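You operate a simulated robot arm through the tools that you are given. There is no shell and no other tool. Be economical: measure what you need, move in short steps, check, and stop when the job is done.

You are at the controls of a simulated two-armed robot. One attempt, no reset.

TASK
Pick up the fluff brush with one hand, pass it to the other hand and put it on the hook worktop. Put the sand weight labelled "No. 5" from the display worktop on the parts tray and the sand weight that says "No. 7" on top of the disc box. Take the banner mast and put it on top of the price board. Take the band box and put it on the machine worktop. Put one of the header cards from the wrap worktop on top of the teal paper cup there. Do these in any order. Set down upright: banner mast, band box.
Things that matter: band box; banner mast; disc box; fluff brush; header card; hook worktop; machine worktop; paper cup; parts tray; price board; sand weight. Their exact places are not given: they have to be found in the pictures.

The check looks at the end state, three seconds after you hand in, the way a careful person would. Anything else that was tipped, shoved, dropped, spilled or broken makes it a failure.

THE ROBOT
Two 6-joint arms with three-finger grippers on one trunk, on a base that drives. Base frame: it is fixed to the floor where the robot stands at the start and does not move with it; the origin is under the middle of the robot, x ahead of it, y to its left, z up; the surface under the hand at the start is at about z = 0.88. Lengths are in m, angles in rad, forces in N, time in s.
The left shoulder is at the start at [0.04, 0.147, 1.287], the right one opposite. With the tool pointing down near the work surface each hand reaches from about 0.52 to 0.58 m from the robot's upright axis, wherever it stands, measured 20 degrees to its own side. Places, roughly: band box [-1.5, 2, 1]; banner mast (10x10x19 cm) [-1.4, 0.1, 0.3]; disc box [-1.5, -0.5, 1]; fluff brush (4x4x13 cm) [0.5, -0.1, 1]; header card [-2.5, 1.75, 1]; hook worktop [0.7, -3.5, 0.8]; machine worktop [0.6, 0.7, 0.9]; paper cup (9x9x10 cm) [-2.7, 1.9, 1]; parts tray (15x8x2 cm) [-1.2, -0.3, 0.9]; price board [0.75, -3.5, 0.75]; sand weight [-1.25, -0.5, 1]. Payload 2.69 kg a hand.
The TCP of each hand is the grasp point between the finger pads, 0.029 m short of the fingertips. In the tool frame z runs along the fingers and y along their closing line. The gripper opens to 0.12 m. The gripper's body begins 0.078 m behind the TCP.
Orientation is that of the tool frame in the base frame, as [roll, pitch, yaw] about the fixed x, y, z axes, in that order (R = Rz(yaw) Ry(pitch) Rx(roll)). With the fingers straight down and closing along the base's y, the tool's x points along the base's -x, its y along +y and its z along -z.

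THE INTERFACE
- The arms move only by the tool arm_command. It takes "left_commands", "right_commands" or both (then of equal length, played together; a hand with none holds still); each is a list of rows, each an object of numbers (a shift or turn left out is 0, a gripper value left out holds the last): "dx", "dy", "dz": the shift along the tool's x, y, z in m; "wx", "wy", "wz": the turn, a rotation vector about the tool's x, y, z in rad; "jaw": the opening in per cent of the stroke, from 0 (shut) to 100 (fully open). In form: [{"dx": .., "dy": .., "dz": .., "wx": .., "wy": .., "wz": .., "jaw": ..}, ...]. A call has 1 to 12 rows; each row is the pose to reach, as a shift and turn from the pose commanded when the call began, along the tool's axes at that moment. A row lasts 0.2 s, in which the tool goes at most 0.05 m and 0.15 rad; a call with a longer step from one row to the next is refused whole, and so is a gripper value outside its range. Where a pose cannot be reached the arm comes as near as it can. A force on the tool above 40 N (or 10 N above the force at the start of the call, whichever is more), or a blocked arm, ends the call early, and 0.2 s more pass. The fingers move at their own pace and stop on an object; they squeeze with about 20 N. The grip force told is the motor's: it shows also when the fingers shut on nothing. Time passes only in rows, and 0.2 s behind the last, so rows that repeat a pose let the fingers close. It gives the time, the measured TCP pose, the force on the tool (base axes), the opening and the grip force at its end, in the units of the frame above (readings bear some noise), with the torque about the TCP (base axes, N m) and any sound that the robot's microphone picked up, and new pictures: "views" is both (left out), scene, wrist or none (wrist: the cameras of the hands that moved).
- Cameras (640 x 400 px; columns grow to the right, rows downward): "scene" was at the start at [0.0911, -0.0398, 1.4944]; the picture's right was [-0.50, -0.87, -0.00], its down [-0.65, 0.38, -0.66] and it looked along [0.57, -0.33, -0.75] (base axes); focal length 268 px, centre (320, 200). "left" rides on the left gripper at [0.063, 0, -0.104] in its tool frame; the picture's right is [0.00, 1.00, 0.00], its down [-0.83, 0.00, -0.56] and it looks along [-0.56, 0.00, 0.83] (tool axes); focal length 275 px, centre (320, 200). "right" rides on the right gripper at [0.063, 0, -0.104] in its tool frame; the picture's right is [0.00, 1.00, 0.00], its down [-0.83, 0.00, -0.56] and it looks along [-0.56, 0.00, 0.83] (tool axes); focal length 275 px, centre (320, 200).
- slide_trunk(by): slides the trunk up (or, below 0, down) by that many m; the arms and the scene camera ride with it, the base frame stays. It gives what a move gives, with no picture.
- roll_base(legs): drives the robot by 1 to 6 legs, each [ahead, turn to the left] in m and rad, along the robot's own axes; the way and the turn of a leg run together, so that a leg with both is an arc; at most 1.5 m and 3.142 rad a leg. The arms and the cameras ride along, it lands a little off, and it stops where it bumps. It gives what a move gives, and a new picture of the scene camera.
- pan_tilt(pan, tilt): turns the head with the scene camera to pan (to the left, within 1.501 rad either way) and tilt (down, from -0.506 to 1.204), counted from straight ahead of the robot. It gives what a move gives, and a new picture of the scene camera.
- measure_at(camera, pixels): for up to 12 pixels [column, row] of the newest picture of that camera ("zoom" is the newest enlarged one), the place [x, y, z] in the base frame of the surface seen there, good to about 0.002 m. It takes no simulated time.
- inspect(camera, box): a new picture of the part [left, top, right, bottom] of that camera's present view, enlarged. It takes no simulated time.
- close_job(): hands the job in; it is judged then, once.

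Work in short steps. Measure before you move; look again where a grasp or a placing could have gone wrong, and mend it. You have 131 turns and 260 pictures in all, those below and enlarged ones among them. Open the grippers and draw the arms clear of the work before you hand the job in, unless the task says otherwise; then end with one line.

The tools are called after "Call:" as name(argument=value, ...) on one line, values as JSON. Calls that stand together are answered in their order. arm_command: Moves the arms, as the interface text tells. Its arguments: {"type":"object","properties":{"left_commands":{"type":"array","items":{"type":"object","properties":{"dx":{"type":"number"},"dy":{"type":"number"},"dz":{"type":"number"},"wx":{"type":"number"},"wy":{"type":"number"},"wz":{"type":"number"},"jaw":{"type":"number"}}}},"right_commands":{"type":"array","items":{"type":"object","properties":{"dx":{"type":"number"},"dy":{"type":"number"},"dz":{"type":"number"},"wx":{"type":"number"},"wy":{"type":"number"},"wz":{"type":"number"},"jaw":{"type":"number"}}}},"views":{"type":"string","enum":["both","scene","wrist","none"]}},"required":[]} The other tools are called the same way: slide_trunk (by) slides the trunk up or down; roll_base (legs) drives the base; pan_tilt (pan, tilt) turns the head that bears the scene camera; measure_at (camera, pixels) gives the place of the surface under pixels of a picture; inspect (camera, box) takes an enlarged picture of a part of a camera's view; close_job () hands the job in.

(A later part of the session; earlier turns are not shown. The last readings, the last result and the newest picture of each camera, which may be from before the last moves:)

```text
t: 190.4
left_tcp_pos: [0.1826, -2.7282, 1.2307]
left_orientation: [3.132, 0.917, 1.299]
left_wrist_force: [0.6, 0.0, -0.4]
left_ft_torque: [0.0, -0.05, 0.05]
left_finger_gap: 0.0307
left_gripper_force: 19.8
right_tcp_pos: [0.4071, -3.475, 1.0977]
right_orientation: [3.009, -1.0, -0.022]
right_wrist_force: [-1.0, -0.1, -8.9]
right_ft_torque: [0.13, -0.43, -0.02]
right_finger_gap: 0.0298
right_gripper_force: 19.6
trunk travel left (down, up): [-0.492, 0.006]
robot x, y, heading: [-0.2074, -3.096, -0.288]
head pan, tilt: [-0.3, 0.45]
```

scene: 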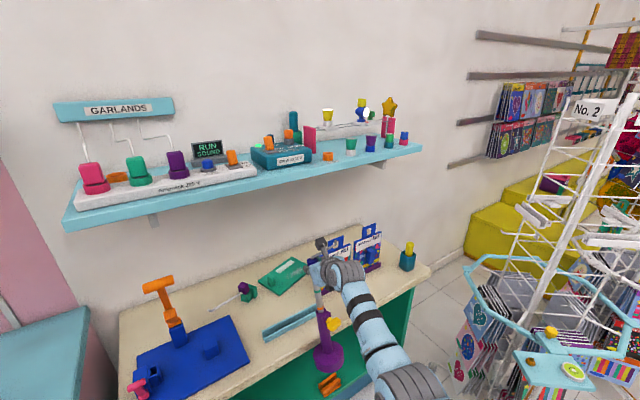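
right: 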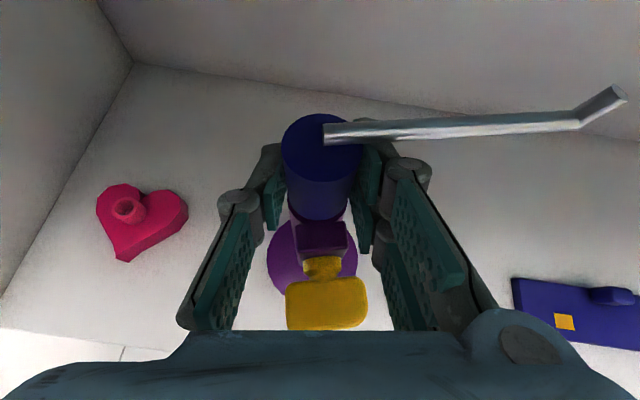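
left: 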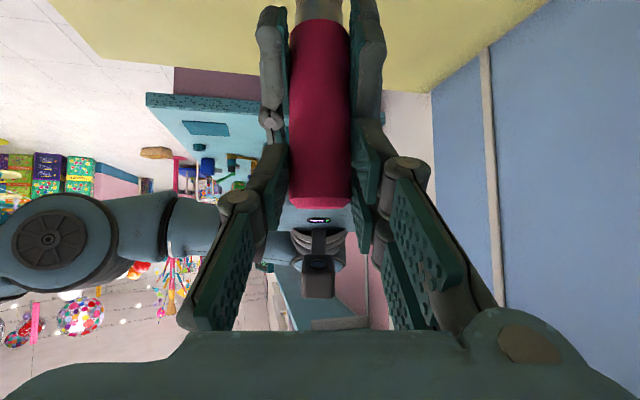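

The TCP is at (0.407,-3.475), with 0.34 m to go. I'll drive 0.2 m and check the clearance to the bags.

Call:
roll_base(legs=[[0.2, 0.02]])

Call:
pan_tilt(pan=-0.25, tilt=0.65)

Call:
inspect(camera="right", box=[0, 0, 640, 400])

```text
t: 192.0
left_tcp_pos: [0.3686, -2.775, 1.2299]
left_orientation: [3.129, 0.916, 1.314]
left_wrist_force: [0.4, 1.0, -0.4]
left_ft_torque: [0.03, -0.05, -0.02]
left_finger_gap: 0.0307
left_gripper_force: 20.5
right_tcp_pos: [0.6078, -3.519, 1.0996]
right_orientation: [3.006, -1.002, -0.001]
right_wrist_force: [0.8, -0.4, 4.9]
right_ft_torque: [0.07, 0.58, 0.06]
right_finger_gap: 0.0296
right_gripper_force: 19.9
trunk travel left (down, up): [-0.492, 0.006]
robot x, y, heading: [-0.0109, -3.1469, -0.265]
head pan, tilt: [-0.3, 0.45]
```

scene: 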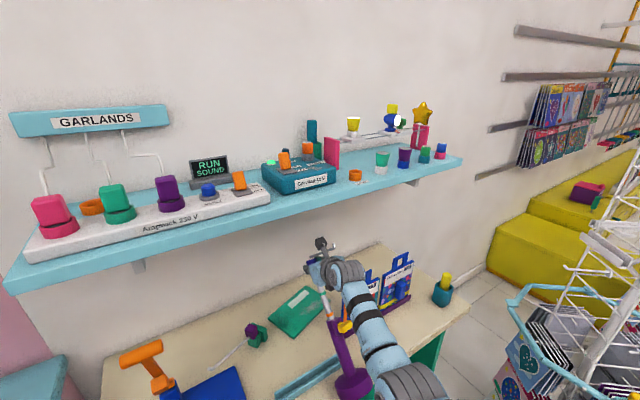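

```text
t: 192.8
left_tcp_pos: [0.3715, -2.7764, 1.2291]
left_orientation: [3.134, 0.913, 1.319]
left_wrist_force: [-0.2, -0.1, -1.1]
left_ft_torque: [0.02, 0.02, 0.04]
left_finger_gap: 0.0305
left_gripper_force: 20.0
right_tcp_pos: [0.61, -3.5194, 1.0976]
right_orientation: [3.009, -0.997, -0.003]
right_wrist_force: [0.1, 0.0, -1.3]
right_ft_torque: [0.03, 0.06, 0.07]
right_finger_gap: 0.0295
right_gripper_force: 19.7
trunk travel left (down, up): [-0.492, 0.006]
robot x, y, heading: [-0.0153, -3.1488, -0.267]
head pan, tilt: [-0.25, 0.649]
```

scene: 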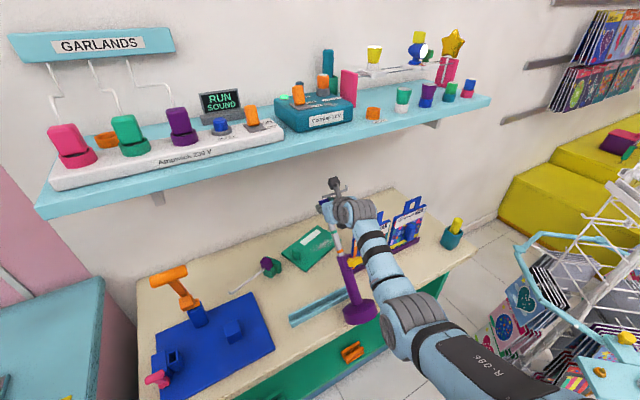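

```text
1.00 times, centred on (320, 200) of right (not enlarged: the box is as wide or as high as the picture)
```

zoom: 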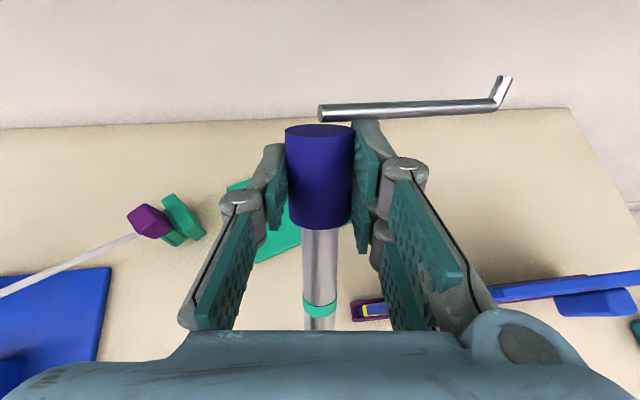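

The mast has telescoped: a silver tube with a green ring shows under the blue cap, and the load on the tool is gone. I'll zoom to see where the base is.

Call:
inspect(camera="scene", box=[270, 170, 450, 350])

Call:
measure_at(camera="scene", pixels=[[360, 305], [348, 275], [340, 235], [335, 240], [360, 318], [320, 308], [345, 300], [355, 258], [372, 300], [310, 345]])

```text
2.22 times, centred on (360, 260) of scene
```

zoom: 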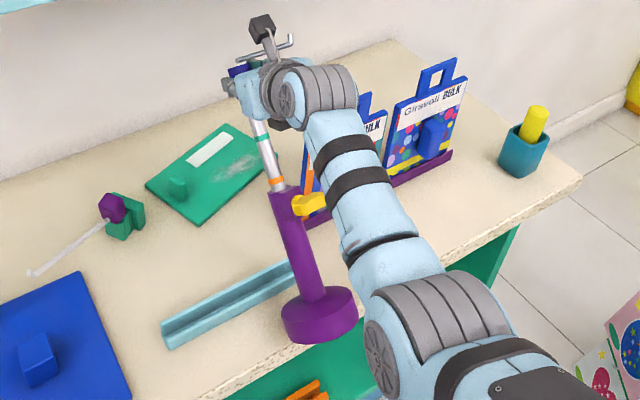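

```text
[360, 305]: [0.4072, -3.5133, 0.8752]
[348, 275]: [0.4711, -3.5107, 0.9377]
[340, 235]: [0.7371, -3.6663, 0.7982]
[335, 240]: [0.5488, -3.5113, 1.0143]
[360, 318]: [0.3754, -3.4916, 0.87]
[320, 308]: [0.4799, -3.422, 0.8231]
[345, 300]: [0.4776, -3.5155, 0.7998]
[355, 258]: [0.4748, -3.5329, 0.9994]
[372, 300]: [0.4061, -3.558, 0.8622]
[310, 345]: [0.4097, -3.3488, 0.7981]
```

The loose telescoping mast extended and its base dragged on the table's front edge, so it now leans back in the grip. I'll back the base up 0.3 m to free it and look again.

Call:
roll_base(legs=[[-0.3, 0]])

Call:
inspect(camera="scene", box=[220, 150, 480, 400])

```text
t: 194.8
left_tcp_pos: [0.0868, -2.6975, 1.2284]
left_orientation: [-3.14, 0.916, 1.33]
left_wrist_force: [1.4, -0.3, -1.5]
left_ft_torque: [-0.03, 0.05, 0.0]
left_finger_gap: 0.0305
left_gripper_force: 20.1
right_tcp_pos: [0.3254, -3.4406, 1.0952]
right_orientation: [3.012, -0.993, -0.002]
right_wrist_force: [0.3, 0.3, -8.8]
right_ft_torque: [0.13, -0.38, 0.04]
right_finger_gap: 0.0298
right_gripper_force: 19.9
trunk travel left (down, up): [-0.492, 0.006]
robot x, y, heading: [-0.3032, -3.0667, -0.261]
head pan, tilt: [-0.25, 0.649]
```

scene: 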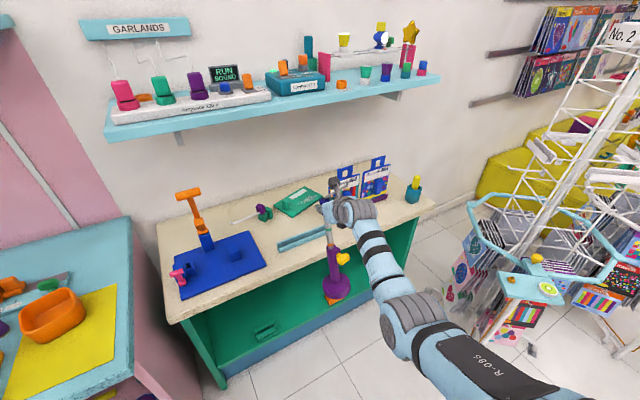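

```text
1.60 times, centred on (350, 275) of scene
```

zoom: 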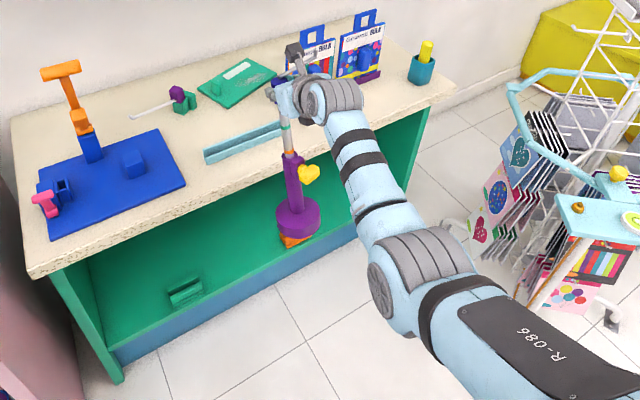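

Call:
measure_at(camera="zoom", pixels=[[298, 215], [292, 180], [290, 160], [285, 130], [298, 235], [280, 215], [317, 215], [310, 172], [312, 90], [240, 68]])

Call:
inspect(camera="right", box=[0, 0, 640, 400])

```text
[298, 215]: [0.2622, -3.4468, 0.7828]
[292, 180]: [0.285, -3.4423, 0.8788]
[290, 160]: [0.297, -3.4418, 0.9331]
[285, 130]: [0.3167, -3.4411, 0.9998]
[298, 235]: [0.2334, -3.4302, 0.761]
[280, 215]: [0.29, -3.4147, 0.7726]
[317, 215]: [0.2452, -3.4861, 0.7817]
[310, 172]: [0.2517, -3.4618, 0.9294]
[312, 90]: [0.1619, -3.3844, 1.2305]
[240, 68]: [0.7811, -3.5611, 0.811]
```

```text
1.00 times, centred on (320, 200) of right (not enlarged: the box is as wide or as high as the picture)
```

zoom: 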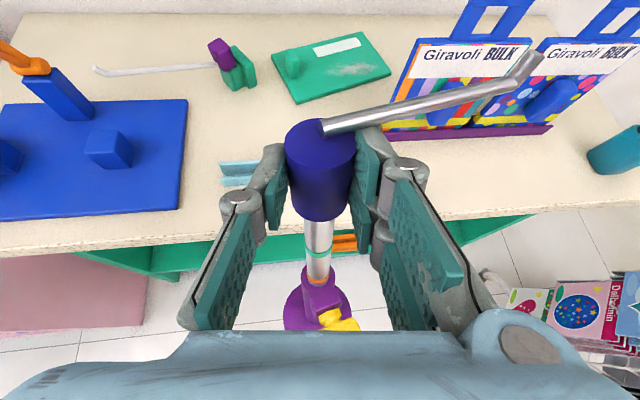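

The mast now leans only ~15° and is extended by ~0.136 m (it creeps out slowly). My plan is to straighten and raise it, set it on a free table spot at (0.575,-3.42), push it back in, then move it quickly onto the board.

Call:
arm_command(right_commands=[{"dx": 0.025, "dz": -0.016, "wy": 0.06}, {"dx": 0.05, "dz": -0.032, "wy": 0.12}, {"dx": 0.075, "dz": -0.048, "wy": 0.18}, {"dx": 0.09, "dz": -0.058, "wy": 0.24}, {"dx": 0.09, "dz": -0.058, "wy": 0.257}, {"dx": 0.09, "dz": -0.058, "wy": 0.257}], views="none")

Call:
roll_base(legs=[[0, 0.091]])

Call:
inspect(camera="scene", box=[220, 150, 480, 400])

```text
t: 196.2
left_tcp_pos: [0.0831, -2.6979, 1.2295]
left_orientation: [3.136, 0.915, 1.324]
left_wrist_force: [-0.8, 0.8, -1.3]
left_ft_torque: [0.0, 0.0, 0.01]
left_finger_gap: 0.0305
left_gripper_force: 20.1
right_tcp_pos: [0.324, -3.4287, 1.2037]
right_orientation: [2.912, -1.249, 0.104]
right_wrist_force: [-0.1, 0.3, -9.5]
right_ft_torque: [0.2, 0.31, -0.01]
right_finger_gap: 0.0302
right_gripper_force: 19.9
trunk travel left (down, up): [-0.492, 0.006]
robot x, y, heading: [-0.3052, -3.067, -0.263]
head pan, tilt: [-0.25, 0.649]
```

```text
t: 197.1
left_tcp_pos: [0.0477, -2.6656, 1.229]
left_orientation: [3.139, 0.914, 1.416]
left_wrist_force: [-0.2, 0.0, -0.9]
left_ft_torque: [-0.04, -0.01, 0.02]
left_finger_gap: 0.0307
left_gripper_force: 19.7
right_tcp_pos: [0.3552, -3.3739, 1.2025]
right_orientation: [2.918, -1.248, 0.19]
right_wrist_force: [-0.1, 0.9, -8.7]
right_ft_torque: [0.22, 0.27, 0.03]
right_finger_gap: 0.0301
right_gripper_force: 20.3
trunk travel left (down, up): [-0.492, 0.006]
robot x, y, heading: [-0.3043, -3.0695, -0.174]
head pan, tilt: [-0.25, 0.649]
```

scene: 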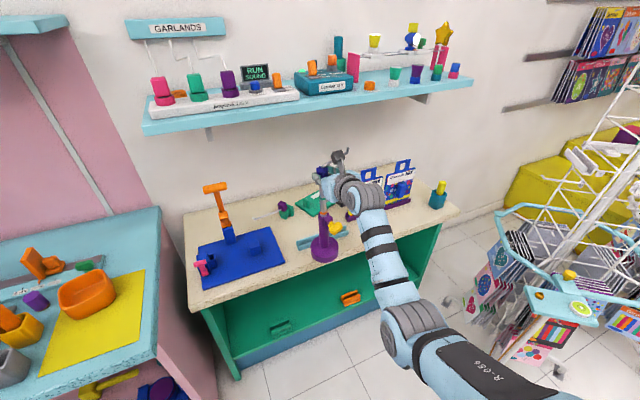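

```text
1.60 times, centred on (350, 275) of scene
```

zoom: 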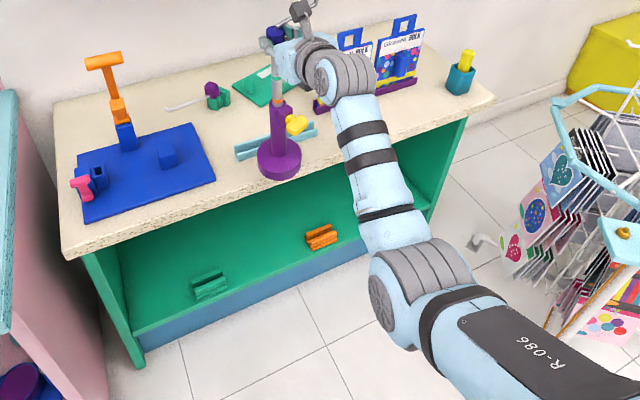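

Call:
measure_at(camera="zoom", pixels=[[279, 150], [278, 120], [275, 85], [279, 172], [262, 155], [298, 155], [240, 155], [312, 128], [236, 152], [250, 140], [272, 60]])

Call:
measure_at(camera="scene", pixels=[[300, 133], [420, 97], [322, 225], [318, 200]])

```text
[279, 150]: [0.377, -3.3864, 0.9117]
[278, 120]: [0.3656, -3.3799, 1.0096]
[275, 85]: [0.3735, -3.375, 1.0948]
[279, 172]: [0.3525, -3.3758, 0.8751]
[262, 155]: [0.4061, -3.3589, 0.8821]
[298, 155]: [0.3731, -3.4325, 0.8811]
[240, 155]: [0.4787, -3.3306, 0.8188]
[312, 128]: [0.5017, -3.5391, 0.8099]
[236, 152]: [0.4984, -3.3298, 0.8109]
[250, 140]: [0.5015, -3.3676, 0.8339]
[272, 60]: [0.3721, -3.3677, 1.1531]
```

```text
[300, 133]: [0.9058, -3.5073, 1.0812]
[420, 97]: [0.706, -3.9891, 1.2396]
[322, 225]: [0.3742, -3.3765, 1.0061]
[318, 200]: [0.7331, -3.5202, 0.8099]
```

The mast is vertical with its bottom at ~0.868 and the rail top is at 0.834. I'll drive 0.223 m to the free spot, then lower to set it down and push the telescope in.

Call:
roll_base(legs=[[0.223, 0]])

Call:
arm_command(right_commands=[{"dx": -0.022, "dy": -0.0016, "dz": 0.007}, {"dx": -0.044, "dy": -0.003, "dz": 0.014}, {"dx": -0.066, "dy": -0.005, "dz": 0.021}, {"dx": -0.088, "dy": -0.006, "dz": 0.029}])

```text
t: 198.8
left_tcp_pos: [0.2604, -2.699, 1.2311]
left_orientation: [3.13, 0.917, 1.414]
left_wrist_force: [0.9, 0.0, -0.4]
left_ft_torque: [0.0, -0.07, 0.06]
left_finger_gap: 0.0307
left_gripper_force: 19.9
right_tcp_pos: [0.5697, -3.4057, 1.2052]
right_orientation: [2.907, -1.252, 0.208]
right_wrist_force: [-1.0, -0.3, -7.7]
right_ft_torque: [0.18, 0.37, -0.01]
right_finger_gap: 0.0304
right_gripper_force: 20.1
trunk travel left (down, up): [-0.492, 0.006]
robot x, y, heading: [-0.086, -3.1073, -0.173]
head pan, tilt: [-0.25, 0.649]
```

scene: 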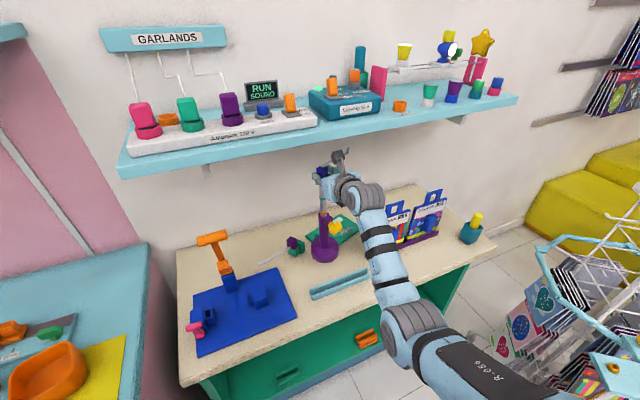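

```text
t: 199.8
left_tcp_pos: [0.2581, -2.696, 1.2292]
left_orientation: [3.127, 0.92, 1.41]
left_wrist_force: [0.0, -0.3, -0.6]
left_ft_torque: [0.05, 0.02, -0.06]
left_finger_gap: 0.0309
left_gripper_force: 20.2
right_tcp_pos: [0.5704, -3.4036, 1.1166]
right_orientation: [2.891, -1.259, 0.22]
right_wrist_force: [-4.4, 3.5, 23.9]
right_ft_torque: [-0.12, -0.41, 0.07]
right_finger_gap: 0.03
right_gripper_force: 20.2
trunk travel left (down, up): [-0.492, 0.006]
robot x, y, heading: [-0.083, -3.1117, -0.164]
head pan, tilt: [-0.25, 0.649]
```

scene: 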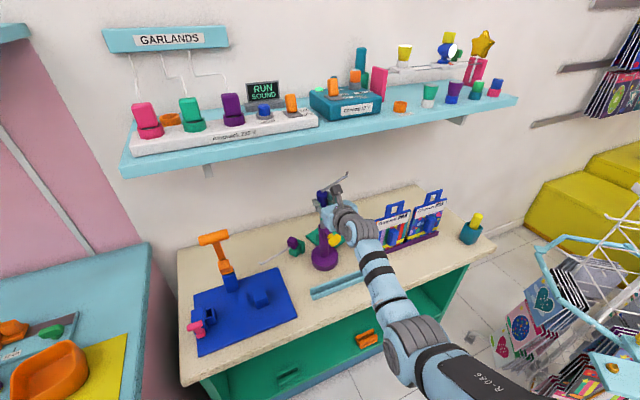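
right: 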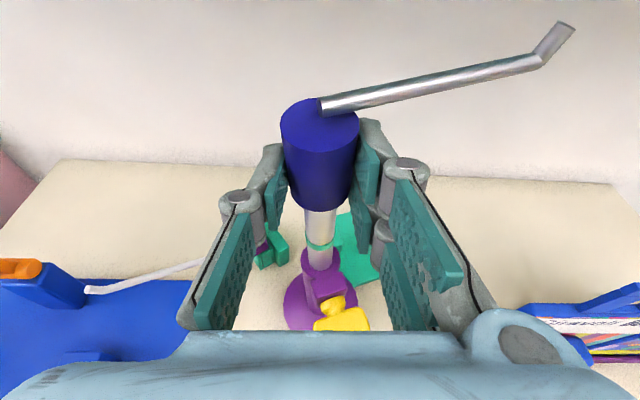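

The base is down and the telescope is resisting (24 N). I'll push on slowly.

Call:
arm_command(right_commands=[{"dx": -0.004, "dz": 0.0013}, {"dx": -0.009, "dz": 0.003}, {"dx": -0.014, "dz": 0.0045}, {"dx": -0.019, "dz": 0.006}, {"dx": -0.024, "dz": 0.008}, {"dx": -0.029, "dz": 0.0095}, {"dx": -0.034, "dz": 0.011}, {"dx": -0.039, "dz": 0.0127}, {"dx": -0.044, "dz": 0.0143}, {"dx": -0.049, "dz": 0.016}, {"dx": -0.054, "dz": 0.0176}, {"dx": -0.054, "dz": 0.0176}])

```text
t: 202.4
left_tcp_pos: [0.2631, -2.6979, 1.2295]
left_orientation: [3.134, 0.919, 1.413]
left_wrist_force: [0.3, 0.4, -1.3]
left_ft_torque: [-0.02, -0.01, 0.0]
left_finger_gap: 0.0302
left_gripper_force: 19.5
right_tcp_pos: [0.5718, -3.4102, 1.0538]
right_orientation: [2.915, -1.246, 0.201]
right_wrist_force: [-1.8, 2.7, 4.6]
right_ft_torque: [0.16, -0.18, 0.11]
right_finger_gap: 0.0299
right_gripper_force: 19.6
trunk travel left (down, up): [-0.492, 0.006]
robot x, y, heading: [-0.0832, -3.1039, -0.168]
head pan, tilt: [-0.25, 0.649]
```

scene: 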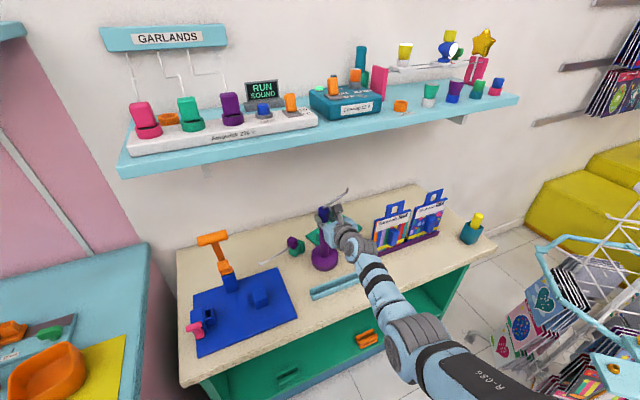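
right: 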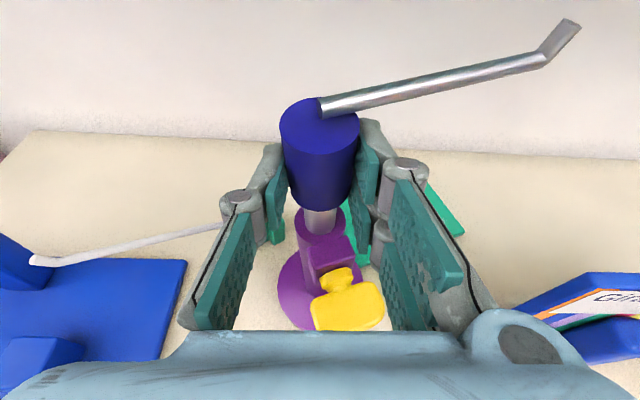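

About 3 cm of extension remains. I'll push that in, lift 5 cm, then turn and drive quickly toward the board.

Call:
arm_command(right_commands=[{"dx": -0.006, "dz": 0.002}, {"dx": -0.012, "dz": 0.004}, {"dx": -0.018, "dz": 0.006}, {"dx": -0.024, "dz": 0.008}, {"dx": -0.028, "dz": 0.009}, {"dx": -0.028, "dz": 0.009}, {"dx": 0.0, "dz": 0.0}, {"dx": 0.022, "dz": -0.007}, {"dx": 0.022, "dz": -0.007}], views="wrist")

Call:
roll_base(legs=[[0, -0.133], [0.2, 0]])

Call:
inspect(camera="right", box=[0, 0, 640, 400])

```text
t: 204.4
left_tcp_pos: [0.2657, -2.7005, 1.2293]
left_orientation: [3.136, 0.918, 1.419]
left_wrist_force: [1.0, 0.2, -0.6]
left_ft_torque: [-0.01, -0.01, 0.0]
left_finger_gap: 0.0306
left_gripper_force: 20.0
right_tcp_pos: [0.5751, -3.411, 1.077]
right_orientation: [2.915, -1.246, 0.199]
right_wrist_force: [0.1, 0.1, -8.6]
right_ft_torque: [0.08, 0.3, 0.03]
right_finger_gap: 0.0303
right_gripper_force: 19.4
trunk travel left (down, up): [-0.492, 0.006]
robot x, y, heading: [-0.0833, -3.103, -0.166]
head pan, tilt: [-0.25, 0.649]
```

right: 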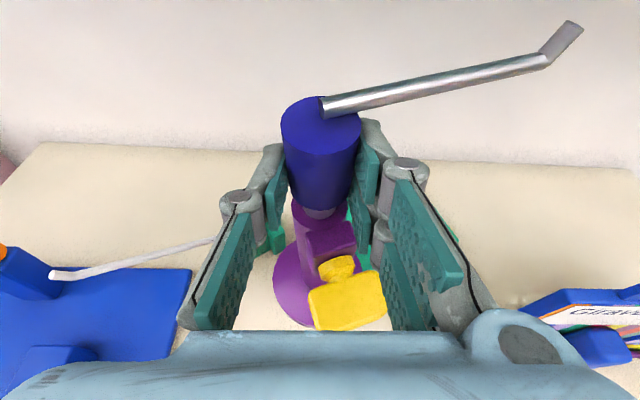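

```text
t: 206.6
left_tcp_pos: [0.5038, -2.81, 1.2291]
left_orientation: [3.134, 0.916, 1.279]
left_wrist_force: [-0.2, 0.3, -1.1]
left_ft_torque: [-0.02, -0.04, 0.04]
left_finger_gap: 0.0304
left_gripper_force: 20.5
right_tcp_pos: [0.7147, -3.5545, 1.0808]
right_orientation: [2.91, -1.25, 0.068]
right_wrist_force: [-0.2, 0.1, -8.7]
right_ft_torque: [0.13, 0.38, -0.05]
right_finger_gap: 0.03
right_gripper_force: 20.3
trunk travel left (down, up): [-0.492, 0.006]
robot x, y, heading: [0.1088, -3.1646, -0.304]
head pan, tilt: [-0.25, 0.649]
```

scene: 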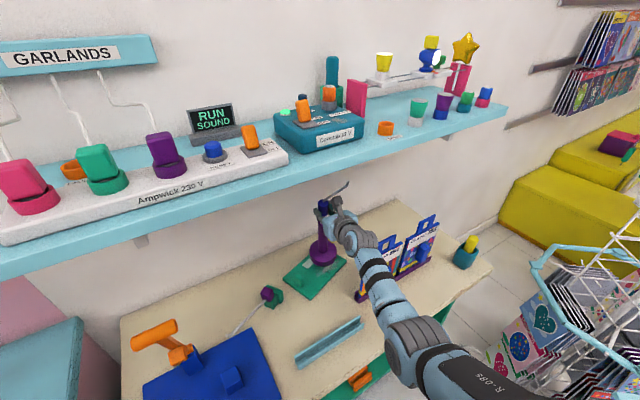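

```text
1.00 times, centred on (320, 200) of right (not enlarged: the box is as wide or as high as the picture)
```

zoom: 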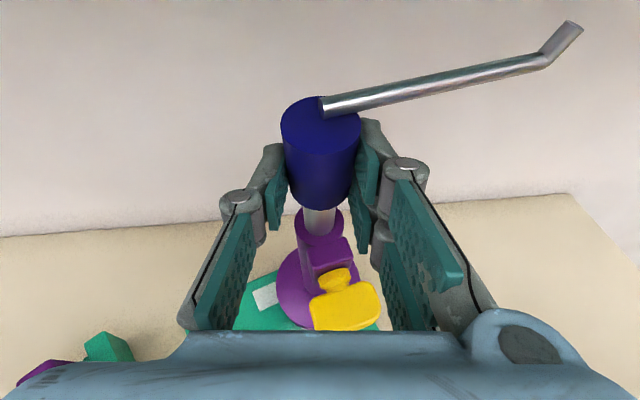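

The mast is over the board. I'll check the base's position relative to the board.

Call:
inspect(camera="scene", box=[270, 180, 390, 300])

Call:
measure_at(camera="zoom", pixels=[[170, 220], [173, 200], [140, 225], [205, 225], [172, 255], [75, 310], [140, 385], [270, 245], [215, 290], [170, 165], [90, 345]])

```text
3.33 times, centred on (330, 240) of scene
```

zoom: 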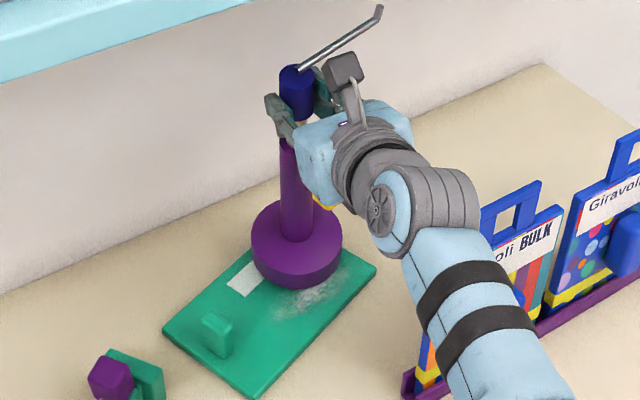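

```text
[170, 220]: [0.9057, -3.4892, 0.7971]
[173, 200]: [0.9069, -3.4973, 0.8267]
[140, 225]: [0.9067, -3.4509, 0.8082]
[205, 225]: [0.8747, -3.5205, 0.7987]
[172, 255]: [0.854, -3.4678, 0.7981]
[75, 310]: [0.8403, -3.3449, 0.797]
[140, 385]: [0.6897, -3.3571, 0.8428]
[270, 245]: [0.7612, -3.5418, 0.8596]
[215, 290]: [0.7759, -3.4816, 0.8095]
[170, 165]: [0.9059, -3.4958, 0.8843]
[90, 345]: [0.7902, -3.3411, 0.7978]
```

Call:
measure_at(camera="zoom", pixels=[[254, 240], [340, 240], [296, 283], [296, 262], [265, 225], [167, 333], [375, 266], [257, 392], [325, 300], [298, 200], [296, 170]])

```text
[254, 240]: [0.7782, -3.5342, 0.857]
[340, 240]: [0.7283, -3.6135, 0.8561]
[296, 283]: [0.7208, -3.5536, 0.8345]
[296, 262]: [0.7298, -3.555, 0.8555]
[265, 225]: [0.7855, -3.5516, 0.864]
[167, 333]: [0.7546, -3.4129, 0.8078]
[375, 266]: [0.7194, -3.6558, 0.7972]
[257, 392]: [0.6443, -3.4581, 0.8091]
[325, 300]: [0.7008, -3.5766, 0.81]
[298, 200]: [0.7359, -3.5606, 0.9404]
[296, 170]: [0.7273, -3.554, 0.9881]
```

The base centre is (0.753,-3.574), leaning ~10° with the bottom forward. I'll straighten it, shift to (0.738,-3.558), lower onto the board and press the telescope in, holding on to check before release.

Call:
arm_command(right_commands=[{"dx": 0.018, "dy": 0.001, "dz": 0.006, "wy": -0.075}, {"dx": 0.0356, "dy": 0.002, "dz": 0.013, "wy": -0.15}, {"dx": 0.0356, "dy": 0.002, "dz": 0.013, "wy": -0.15}, {"dx": 0.0261, "dy": 0.0014, "dz": 0.0159, "wy": -0.15}, {"dx": 0.0166, "dy": 0.0007, "dz": 0.0189, "wy": -0.15}, {"dx": 0.0071, "dy": 0.0, "dz": 0.022, "wy": -0.15}, {"dx": -0.0024, "dy": -0.0007, "dz": 0.0251, "wy": -0.15}, {"dx": -0.0119, "dy": -0.0014, "dz": 0.0281, "wy": -0.15}, {"dx": -0.0214, "dy": -0.0022, "dz": 0.0312, "wy": -0.15}])

Call:
inspect(camera="scene", box=[270, 180, 390, 300])

```text
t: 208.6
left_tcp_pos: [0.5031, -2.8097, 1.2304]
left_orientation: [3.132, 0.915, 1.277]
left_wrist_force: [0.3, -0.3, -0.5]
left_ft_torque: [0.01, -0.02, 0.04]
left_finger_gap: 0.0302
left_gripper_force: 20.4
right_tcp_pos: [0.7375, -3.5576, 1.0516]
right_orientation: [2.976, -1.107, -0.006]
right_wrist_force: [0.6, -4.6, 18.7]
right_ft_torque: [-0.3, -0.69, -0.08]
right_finger_gap: 0.03
right_gripper_force: 20.2
trunk travel left (down, up): [-0.492, 0.006]
robot x, y, heading: [0.1055, -3.1626, -0.305]
head pan, tilt: [-0.25, 0.649]
```

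scene: 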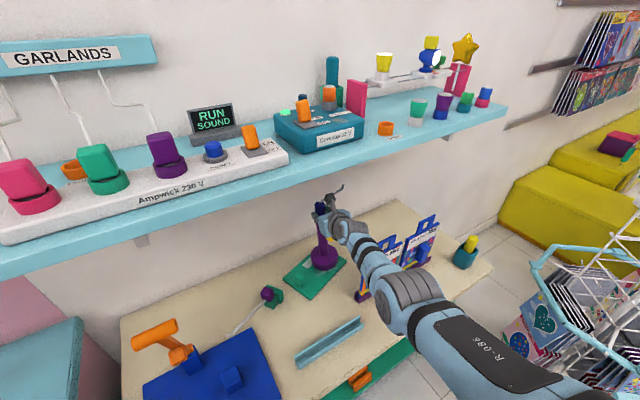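
right: 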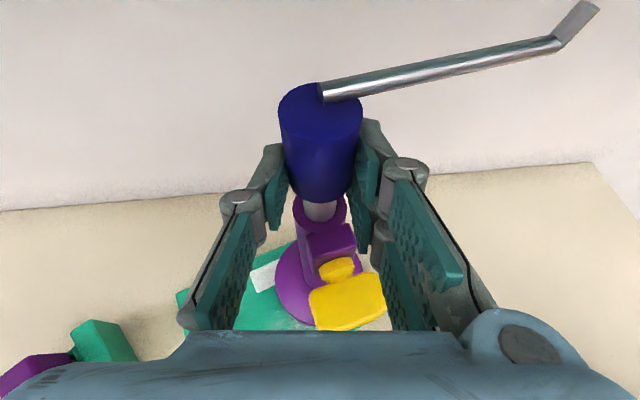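

```text
3.33 times, centred on (330, 240) of scene
```

zoom: 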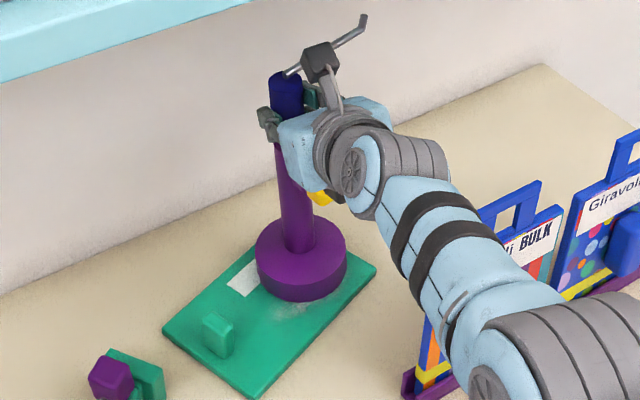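

Call:
measure_at(camera="zoom", pixels=[[259, 255], [345, 255], [301, 297], [301, 272], [299, 215], [295, 180], [285, 150], [310, 230]])

```text
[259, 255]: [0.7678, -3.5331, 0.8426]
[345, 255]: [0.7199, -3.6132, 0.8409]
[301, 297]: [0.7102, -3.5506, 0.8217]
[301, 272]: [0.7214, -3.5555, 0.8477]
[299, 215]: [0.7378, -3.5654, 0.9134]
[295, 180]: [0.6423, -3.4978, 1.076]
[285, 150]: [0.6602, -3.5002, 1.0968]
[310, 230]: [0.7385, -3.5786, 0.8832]
```

The base sits at (0.744,-3.573), fully on the board and nearly upright. I'll press in the last bit, open, and back the hand off along its axis.

Call:
arm_command(right_commands=[{"dx": -0.006, "dz": 0.003}, {"dx": -0.011, "dy": -0.001, "dz": 0.005}, {"dx": -0.0143, "dy": -0.001, "dz": 0.007}, {"dx": -0.0143, "dy": -0.001, "dz": 0.007}], views="none")

Call:
arm_command(right_commands=[{"jaw": 40}, {"jaw": 65}, {"jaw": 65}, {"jaw": 65, "dz": -0.03}, {"jaw": 65, "dz": -0.06}, {"jaw": 65, "dz": -0.1}, {"jaw": 65, "dz": -0.14}, {"jaw": 65, "dz": -0.14}])

Call:
inspect(camera="scene", box=[250, 160, 410, 300])

```text
t: 209.6
left_tcp_pos: [0.505, -2.8095, 1.2299]
left_orientation: [3.134, 0.914, 1.278]
left_wrist_force: [0.1, 0.7, -1.3]
left_ft_torque: [0.04, 0.0, 0.0]
left_finger_gap: 0.0303
left_gripper_force: 20.1
right_tcp_pos: [0.7365, -3.5573, 1.0379]
right_orientation: [2.98, -1.103, -0.008]
right_wrist_force: [0.0, -3.9, 10.1]
right_ft_torque: [-0.25, -0.24, -0.07]
right_finger_gap: 0.0293
right_gripper_force: 20.3
right hand out of reach, approached as far as the arm can: row 3, 4
trunk travel left (down, up): [-0.492, 0.006]
robot x, y, heading: [0.1072, -3.1679, -0.298]
head pan, tilt: [-0.25, 0.649]
```

```text
t: 211.4
left_tcp_pos: [0.5068, -2.8098, 1.2292]
left_orientation: [3.137, 0.917, 1.283]
left_wrist_force: [0.4, 0.1, -0.8]
left_ft_torque: [0.0, -0.02, 0.01]
left_finger_gap: 0.0304
left_gripper_force: 19.8
right_tcp_pos: [0.613, -3.5359, 1.0984]
right_orientation: [2.98, -1.101, -0.009]
right_wrist_force: [0.0, -0.5, -0.1]
right_ft_torque: [0.02, 0.0, 0.02]
right_finger_gap: 0.078
right_gripper_force: 0.1
trunk travel left (down, up): [-0.492, 0.006]
robot x, y, heading: [0.1107, -3.1671, -0.302]
head pan, tilt: [-0.25, 0.649]
```

scene: 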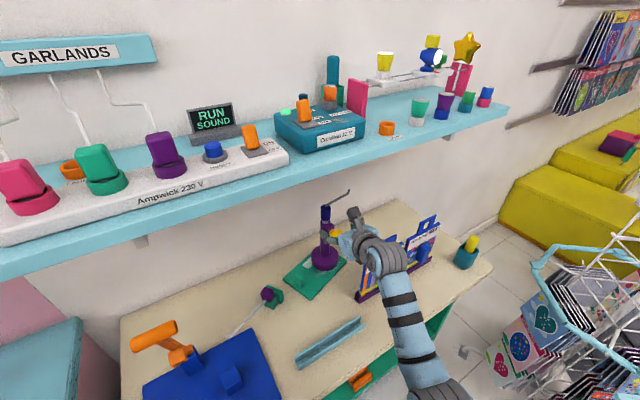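
right: 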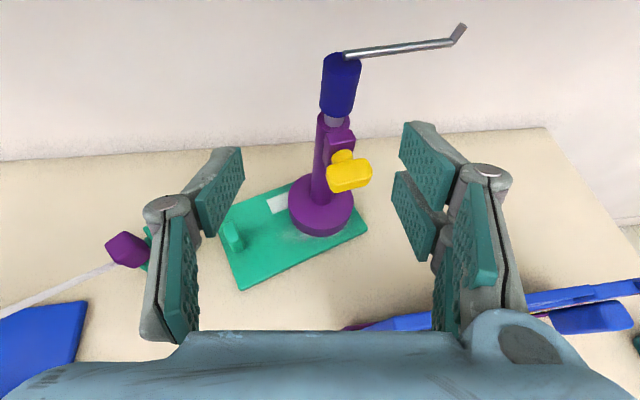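

```text
2.86 times, centred on (330, 230) of scene
```

zoom: 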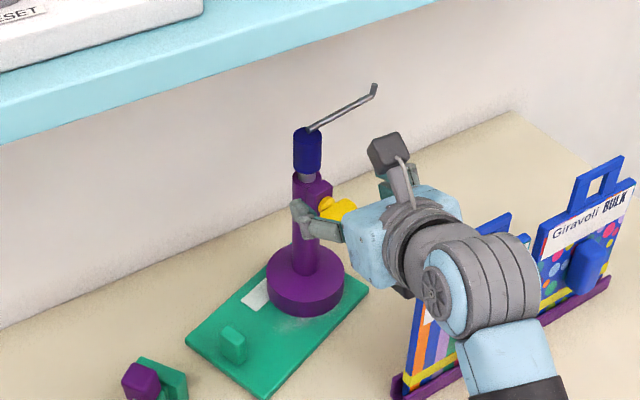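

The mast stands upright on the price board. I'll back off, tuck the right arm outward, and bring the left hand with the brush in front of the robot.

Call:
roll_base(legs=[[-0.4, 0], [0, -0.058]])

Call:
arm_command(left_commands=[{"dx": -0.023, "dy": 0.024, "dz": 0.03}, {"dx": -0.047, "dy": 0.048, "dz": 0.061}, {"dx": -0.07, "dy": 0.072, "dz": 0.091}, {"dx": -0.093, "dy": 0.096, "dz": 0.122}, {"dx": -0.117, "dy": 0.12, "dz": 0.152}, {"dx": -0.14, "dy": 0.144, "dz": 0.182}, {"dx": -0.163, "dy": 0.168, "dz": 0.213}, {"dx": -0.187, "dy": 0.192, "dz": 0.243}, {"dx": -0.21, "dy": 0.216, "dz": 0.274}, {"dx": -0.233, "dy": 0.24, "dz": 0.304}, {"dx": -0.257, "dy": 0.264, "dz": 0.335}, {"dx": -0.28, "dy": 0.288, "dz": 0.365}], right_commands=[{"dy": 0.02, "dz": -0.01}, {"dy": 0.04, "dz": -0.02}, {"dy": 0.06, "dz": -0.03}, {"dy": 0.08, "dz": -0.04}, {"dy": 0.1, "dz": -0.05}, {"dy": 0.12, "dz": -0.06}, {"dy": 0.14, "dz": -0.07}, {"dy": 0.16, "dz": -0.08}, {"dy": 0.18, "dz": -0.09}, {"dy": 0.2, "dz": -0.1}, {"dy": 0.2, "dz": -0.1}, {"dy": 0.2, "dz": -0.1}], views="none")

Call:
slide_trunk(by=-0.2)

Call:
pan_tilt(pan=0, tilt=0.6)

```text
t: 214.3
left_tcp_pos: [0.1472, -2.7134, 1.2291]
left_orientation: [3.134, 0.919, 1.219]
left_wrist_force: [-0.1, -1.2, -0.9]
left_ft_torque: [0.02, 0.01, 0.01]
left_finger_gap: 0.0303
left_gripper_force: 20.0
right_tcp_pos: [0.2102, -3.4458, 1.0989]
right_orientation: [2.977, -1.103, -0.066]
right_wrist_force: [0.1, -0.3, 0.7]
right_ft_torque: [0.01, -0.01, -0.01]
right_finger_gap: 0.0782
right_gripper_force: 0.1
trunk travel left (down, up): [-0.492, 0.006]
robot x, y, heading: [-0.2729, -3.0437, -0.364]
head pan, tilt: [-0.25, 0.649]
```

scene: 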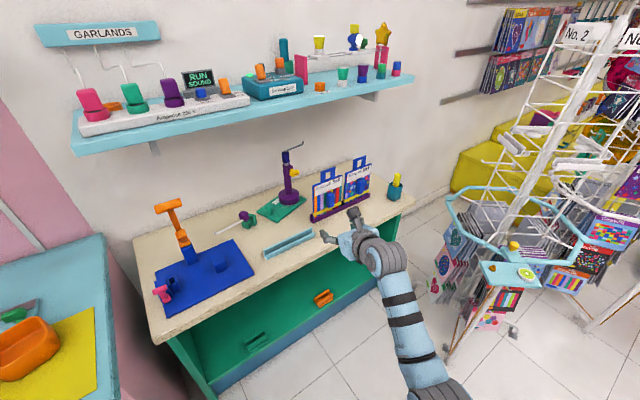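

```text
t: 216.9
left_tcp_pos: [0.2661, -3.2487, 1.2284]
left_orientation: [3.131, 0.915, 1.218]
left_wrist_force: [-0.2, -0.6, -0.9]
left_ft_torque: [0.01, 0.02, 0.0]
left_finger_gap: 0.0304
left_gripper_force: 19.5
left hand out of reach, approached as far as the arm can: row 7, 8
right_tcp_pos: [0.0904, -3.6314, 1.1504]
right_orientation: [2.984, -1.102, -0.068]
right_wrist_force: [0.5, -0.6, -0.6]
right_ft_torque: [0.0, -0.01, 0.04]
right_finger_gap: 0.0782
right_gripper_force: 0.1
right hand out of reach, approached as far as the arm can: row 4, 5, 6, 7, 8, 9, 10, 11, 12
trunk travel left (down, up): [-0.492, 0.006]
robot x, y, heading: [-0.2679, -3.0489, -0.367]
head pan, tilt: [-0.25, 0.649]
```

```text
t: 219.1
left_tcp_pos: [0.2656, -3.2455, 1.0285]
left_orientation: [3.135, 0.916, 1.219]
left_wrist_force: [0.2, -0.7, -0.3]
left_ft_torque: [-0.01, -0.01, -0.04]
left_finger_gap: 0.0305
left_gripper_force: 20.0
right_tcp_pos: [0.0911, -3.6301, 0.9517]
right_orientation: [2.981, -1.103, -0.065]
right_wrist_force: [0.0, 0.0, -0.2]
right_ft_torque: [0.0, -0.02, -0.01]
right_finger_gap: 0.078
right_gripper_force: 0.0
trunk travel left (down, up): [-0.292, 0.206]
robot x, y, heading: [-0.2697, -3.0483, -0.366]
head pan, tilt: [-0.25, 0.649]
```

```text
t: 219.9
left_tcp_pos: [0.2659, -3.2469, 1.0281]
left_orientation: [3.136, 0.916, 1.222]
left_wrist_force: [0.0, 0.0, 0.8]
left_ft_torque: [-0.02, -0.03, 0.02]
left_finger_gap: 0.0304
left_gripper_force: 20.2
right_tcp_pos: [0.0908, -3.6295, 0.9532]
right_orientation: [2.982, -1.102, -0.063]
right_wrist_force: [0.3, 0.7, -0.6]
right_ft_torque: [-0.01, 0.02, -0.01]
right_finger_gap: 0.078
right_gripper_force: 0.1
trunk travel left (down, up): [-0.292, 0.206]
robot x, y, heading: [-0.2726, -3.0474, -0.363]
head pan, tilt: [0.0, 0.6]
```

scene: 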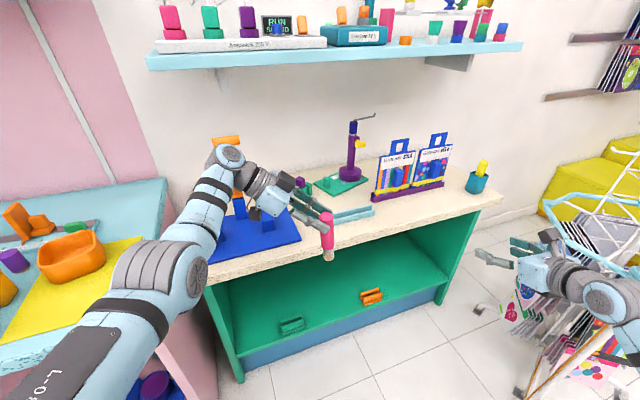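

The spot at (0.465,-3.275) on the table's front strip is free. To reach it at a safe angle away from the orange tower, I'll raise and bring in the right hand, then reposition the base by backing and re-approaching.

Call:
arm_command(right_commands=[{"dx": 0.03, "dz": -0.015}, {"dx": 0.06, "dz": -0.03, "dy": -0.02}, {"dx": 0.09, "dz": -0.045, "dy": -0.05}, {"dx": 0.12, "dz": -0.06, "dy": -0.08}, {"dx": 0.15, "dz": -0.075, "dy": -0.11}, {"dx": 0.178, "dz": -0.089, "dy": -0.14}, {"dx": 0.178, "dz": -0.089, "dy": -0.17}, {"dx": 0.178, "dz": -0.089, "dy": -0.196}, {"dx": 0.178, "dz": -0.089, "dy": -0.196}], views="none")

Call:
roll_base(legs=[[0, 1.063], [-0.6, 0], [0, -0.57], [0.35, 0]])

```text
t: 221.3
left_tcp_pos: [0.268, -3.2435, 1.0287]
left_orientation: [3.137, 0.919, 1.221]
left_wrist_force: [0.0, 0.7, -0.6]
left_ft_torque: [0.01, -0.01, 0.0]
left_finger_gap: 0.0304
left_gripper_force: 20.3
right_tcp_pos: [0.1928, -3.5239, 1.124]
right_orientation: [2.855, -1.048, 0.03]
right_wrist_force: [0.0, -0.3, 0.0]
right_ft_torque: [-0.02, 0.05, -0.03]
right_finger_gap: 0.0779
right_gripper_force: 0.0
right hand out of reach, approached as far as the arm can: row 1, 2, 3, 4, 5, 6
trunk travel left (down, up): [-0.292, 0.206]
robot x, y, heading: [-0.2715, -3.0498, -0.363]
head pan, tilt: [0.0, 0.6]
stopped in row 6 (right hand): the force on the tool passed its limit at 52 N (the readings are from after the stop); the commanded pose is now the measured one
```

```text
t: 230.8
left_tcp_pos: [0.1704, -3.3132, 1.0291]
left_orientation: [3.136, 0.916, 1.709]
left_wrist_force: [-0.7, 0.0, -0.4]
left_ft_torque: [0.02, 0.01, 0.0]
left_finger_gap: 0.0304
left_gripper_force: 20.0
right_tcp_pos: [0.2359, -3.5949, 1.1227]
right_orientation: [2.863, -1.053, 0.513]
right_wrist_force: [0.6, 0.3, -0.4]
right_ft_torque: [-0.01, -0.03, 0.01]
right_finger_gap: 0.0782
right_gripper_force: 0.0
trunk travel left (down, up): [-0.292, 0.206]
robot x, y, heading: [-0.3936, -3.3895, 0.126]
head pan, tilt: [0.0, 0.6]
```

scene: 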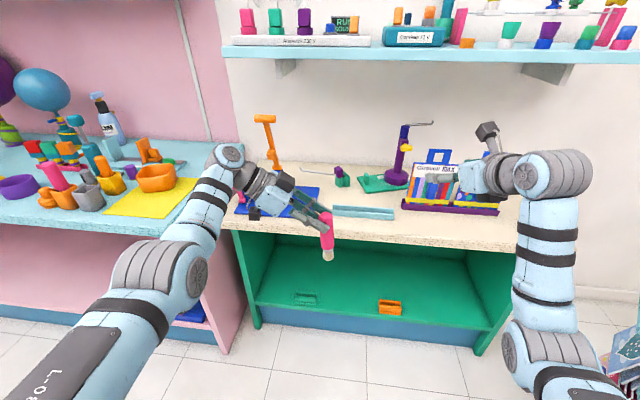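

Both arms look clear. I'll drive 0.29 m so the brush comes over the free front strip, and look.

Call:
roll_base(legs=[[0.29, 0.0]])

Call:
arm_command(left_commands=[{"dx": 0.029, "dz": 0.012}, {"dx": 0.05, "dz": 0.03}, {"dx": 0.07, "dz": 0.042}])

```text
t: 232.7
left_tcp_pos: [0.4481, -3.2785, 1.029]
left_orientation: [3.133, 0.915, 1.708]
left_wrist_force: [-0.3, 0.4, -0.9]
left_ft_torque: [0.02, 0.0, 0.05]
left_finger_gap: 0.0305
left_gripper_force: 20.5
right_tcp_pos: [0.5143, -3.5597, 1.1227]
right_orientation: [2.862, -1.055, 0.513]
right_wrist_force: [0.3, 0.7, 0.0]
right_ft_torque: [0.01, 0.03, 0.0]
right_finger_gap: 0.0783
right_gripper_force: 0.0
trunk travel left (down, up): [-0.292, 0.206]
robot x, y, heading: [-0.1134, -3.3539, 0.122]
head pan, tilt: [0.0, 0.6]
```

scene: 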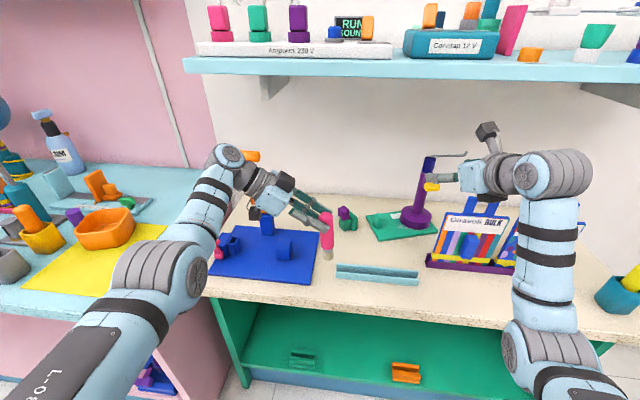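

```text
t: 233.5
left_tcp_pos: [0.4445, -3.2679, 0.9457]
left_orientation: [3.135, 0.914, 1.71]
left_wrist_force: [0.8, -1.2, -0.7]
left_ft_torque: [-0.03, -0.01, 0.02]
left_finger_gap: 0.0305
left_gripper_force: 20.0
left hand out of reach, approached as far as the arm can: row 3
right_tcp_pos: [0.5147, -3.5604, 1.1221]
right_orientation: [2.863, -1.055, 0.512]
right_wrist_force: [0.3, -0.1, -0.2]
right_ft_torque: [0.02, 0.02, 0.01]
right_finger_gap: 0.0778
right_gripper_force: 0.0
trunk travel left (down, up): [-0.292, 0.206]
robot x, y, heading: [-0.1183, -3.36, 0.125]
head pan, tilt: [0.0, 0.6]
```

scene: 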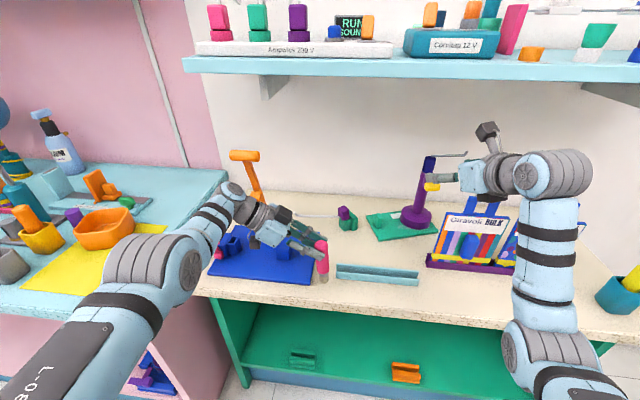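
left: 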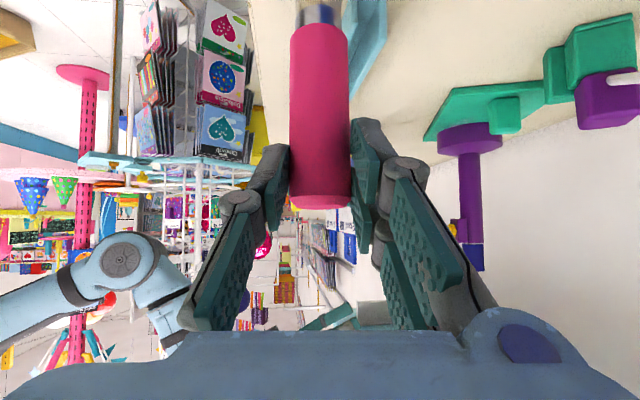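

The brush bottom is ~0.82 above the strip. I'll lower the trunk 22 mm to touch down.

Call:
slide_trunk(by=-0.02)

Call:
inspect(camera="scene", box=[270, 200, 390, 300])

```text
t: 234.2
left_tcp_pos: [0.4452, -3.2684, 0.9278]
left_orientation: [3.137, 0.915, 1.71]
left_wrist_force: [-0.5, -1.3, -0.9]
left_ft_torque: [0.02, -0.01, 0.02]
left_finger_gap: 0.0306
left_gripper_force: 20.1
right_tcp_pos: [0.5157, -3.5592, 1.1013]
right_orientation: [2.864, -1.054, 0.513]
right_wrist_force: [-0.1, -0.4, 0.6]
right_ft_torque: [0.01, -0.02, -0.03]
right_finger_gap: 0.0785
right_gripper_force: 0.1
trunk travel left (down, up): [-0.272, 0.226]
robot x, y, heading: [-0.1171, -3.3563, 0.124]
head pan, tilt: [0.0, 0.6]
```

```text
4.00 times, centred on (330, 250) of scene
```

zoom: 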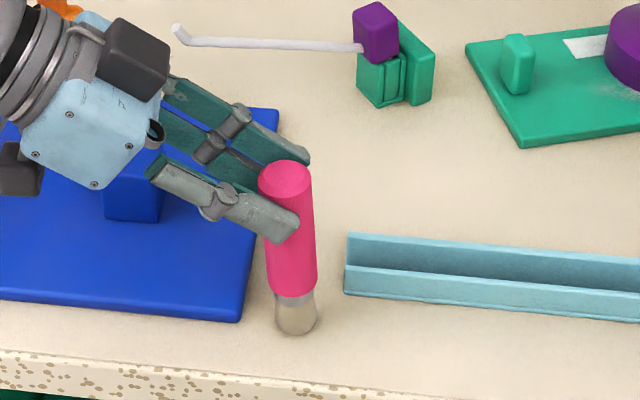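

Call:
measure_at(camera="zoom", pixels=[[295, 328], [296, 315], [295, 280], [287, 175], [305, 345], [270, 350]])

Call:
slide_trunk(by=-0.004)

```text
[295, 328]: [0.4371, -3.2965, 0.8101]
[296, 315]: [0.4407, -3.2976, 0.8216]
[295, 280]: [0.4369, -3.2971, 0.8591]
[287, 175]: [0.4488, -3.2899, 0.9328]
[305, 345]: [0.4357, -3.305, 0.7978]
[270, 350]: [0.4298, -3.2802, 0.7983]
```

```text
t: 234.7
left_tcp_pos: [0.4452, -3.2686, 0.9235]
left_orientation: [3.137, 0.914, 1.71]
left_wrist_force: [1.7, 0.4, -0.1]
left_ft_torque: [0.04, -0.02, -0.01]
left_finger_gap: 0.0304
left_gripper_force: 19.9
right_tcp_pos: [0.5142, -3.5599, 1.0987]
right_orientation: [2.864, -1.053, 0.511]
right_wrist_force: [-0.1, 0.4, 0.2]
right_ft_torque: [-0.02, -0.01, 0.05]
right_finger_gap: 0.078
right_gripper_force: 0.1
trunk travel left (down, up): [-0.268, 0.23]
robot x, y, heading: [-0.1196, -3.3551, 0.121]
head pan, tilt: [0.0, 0.6]
```

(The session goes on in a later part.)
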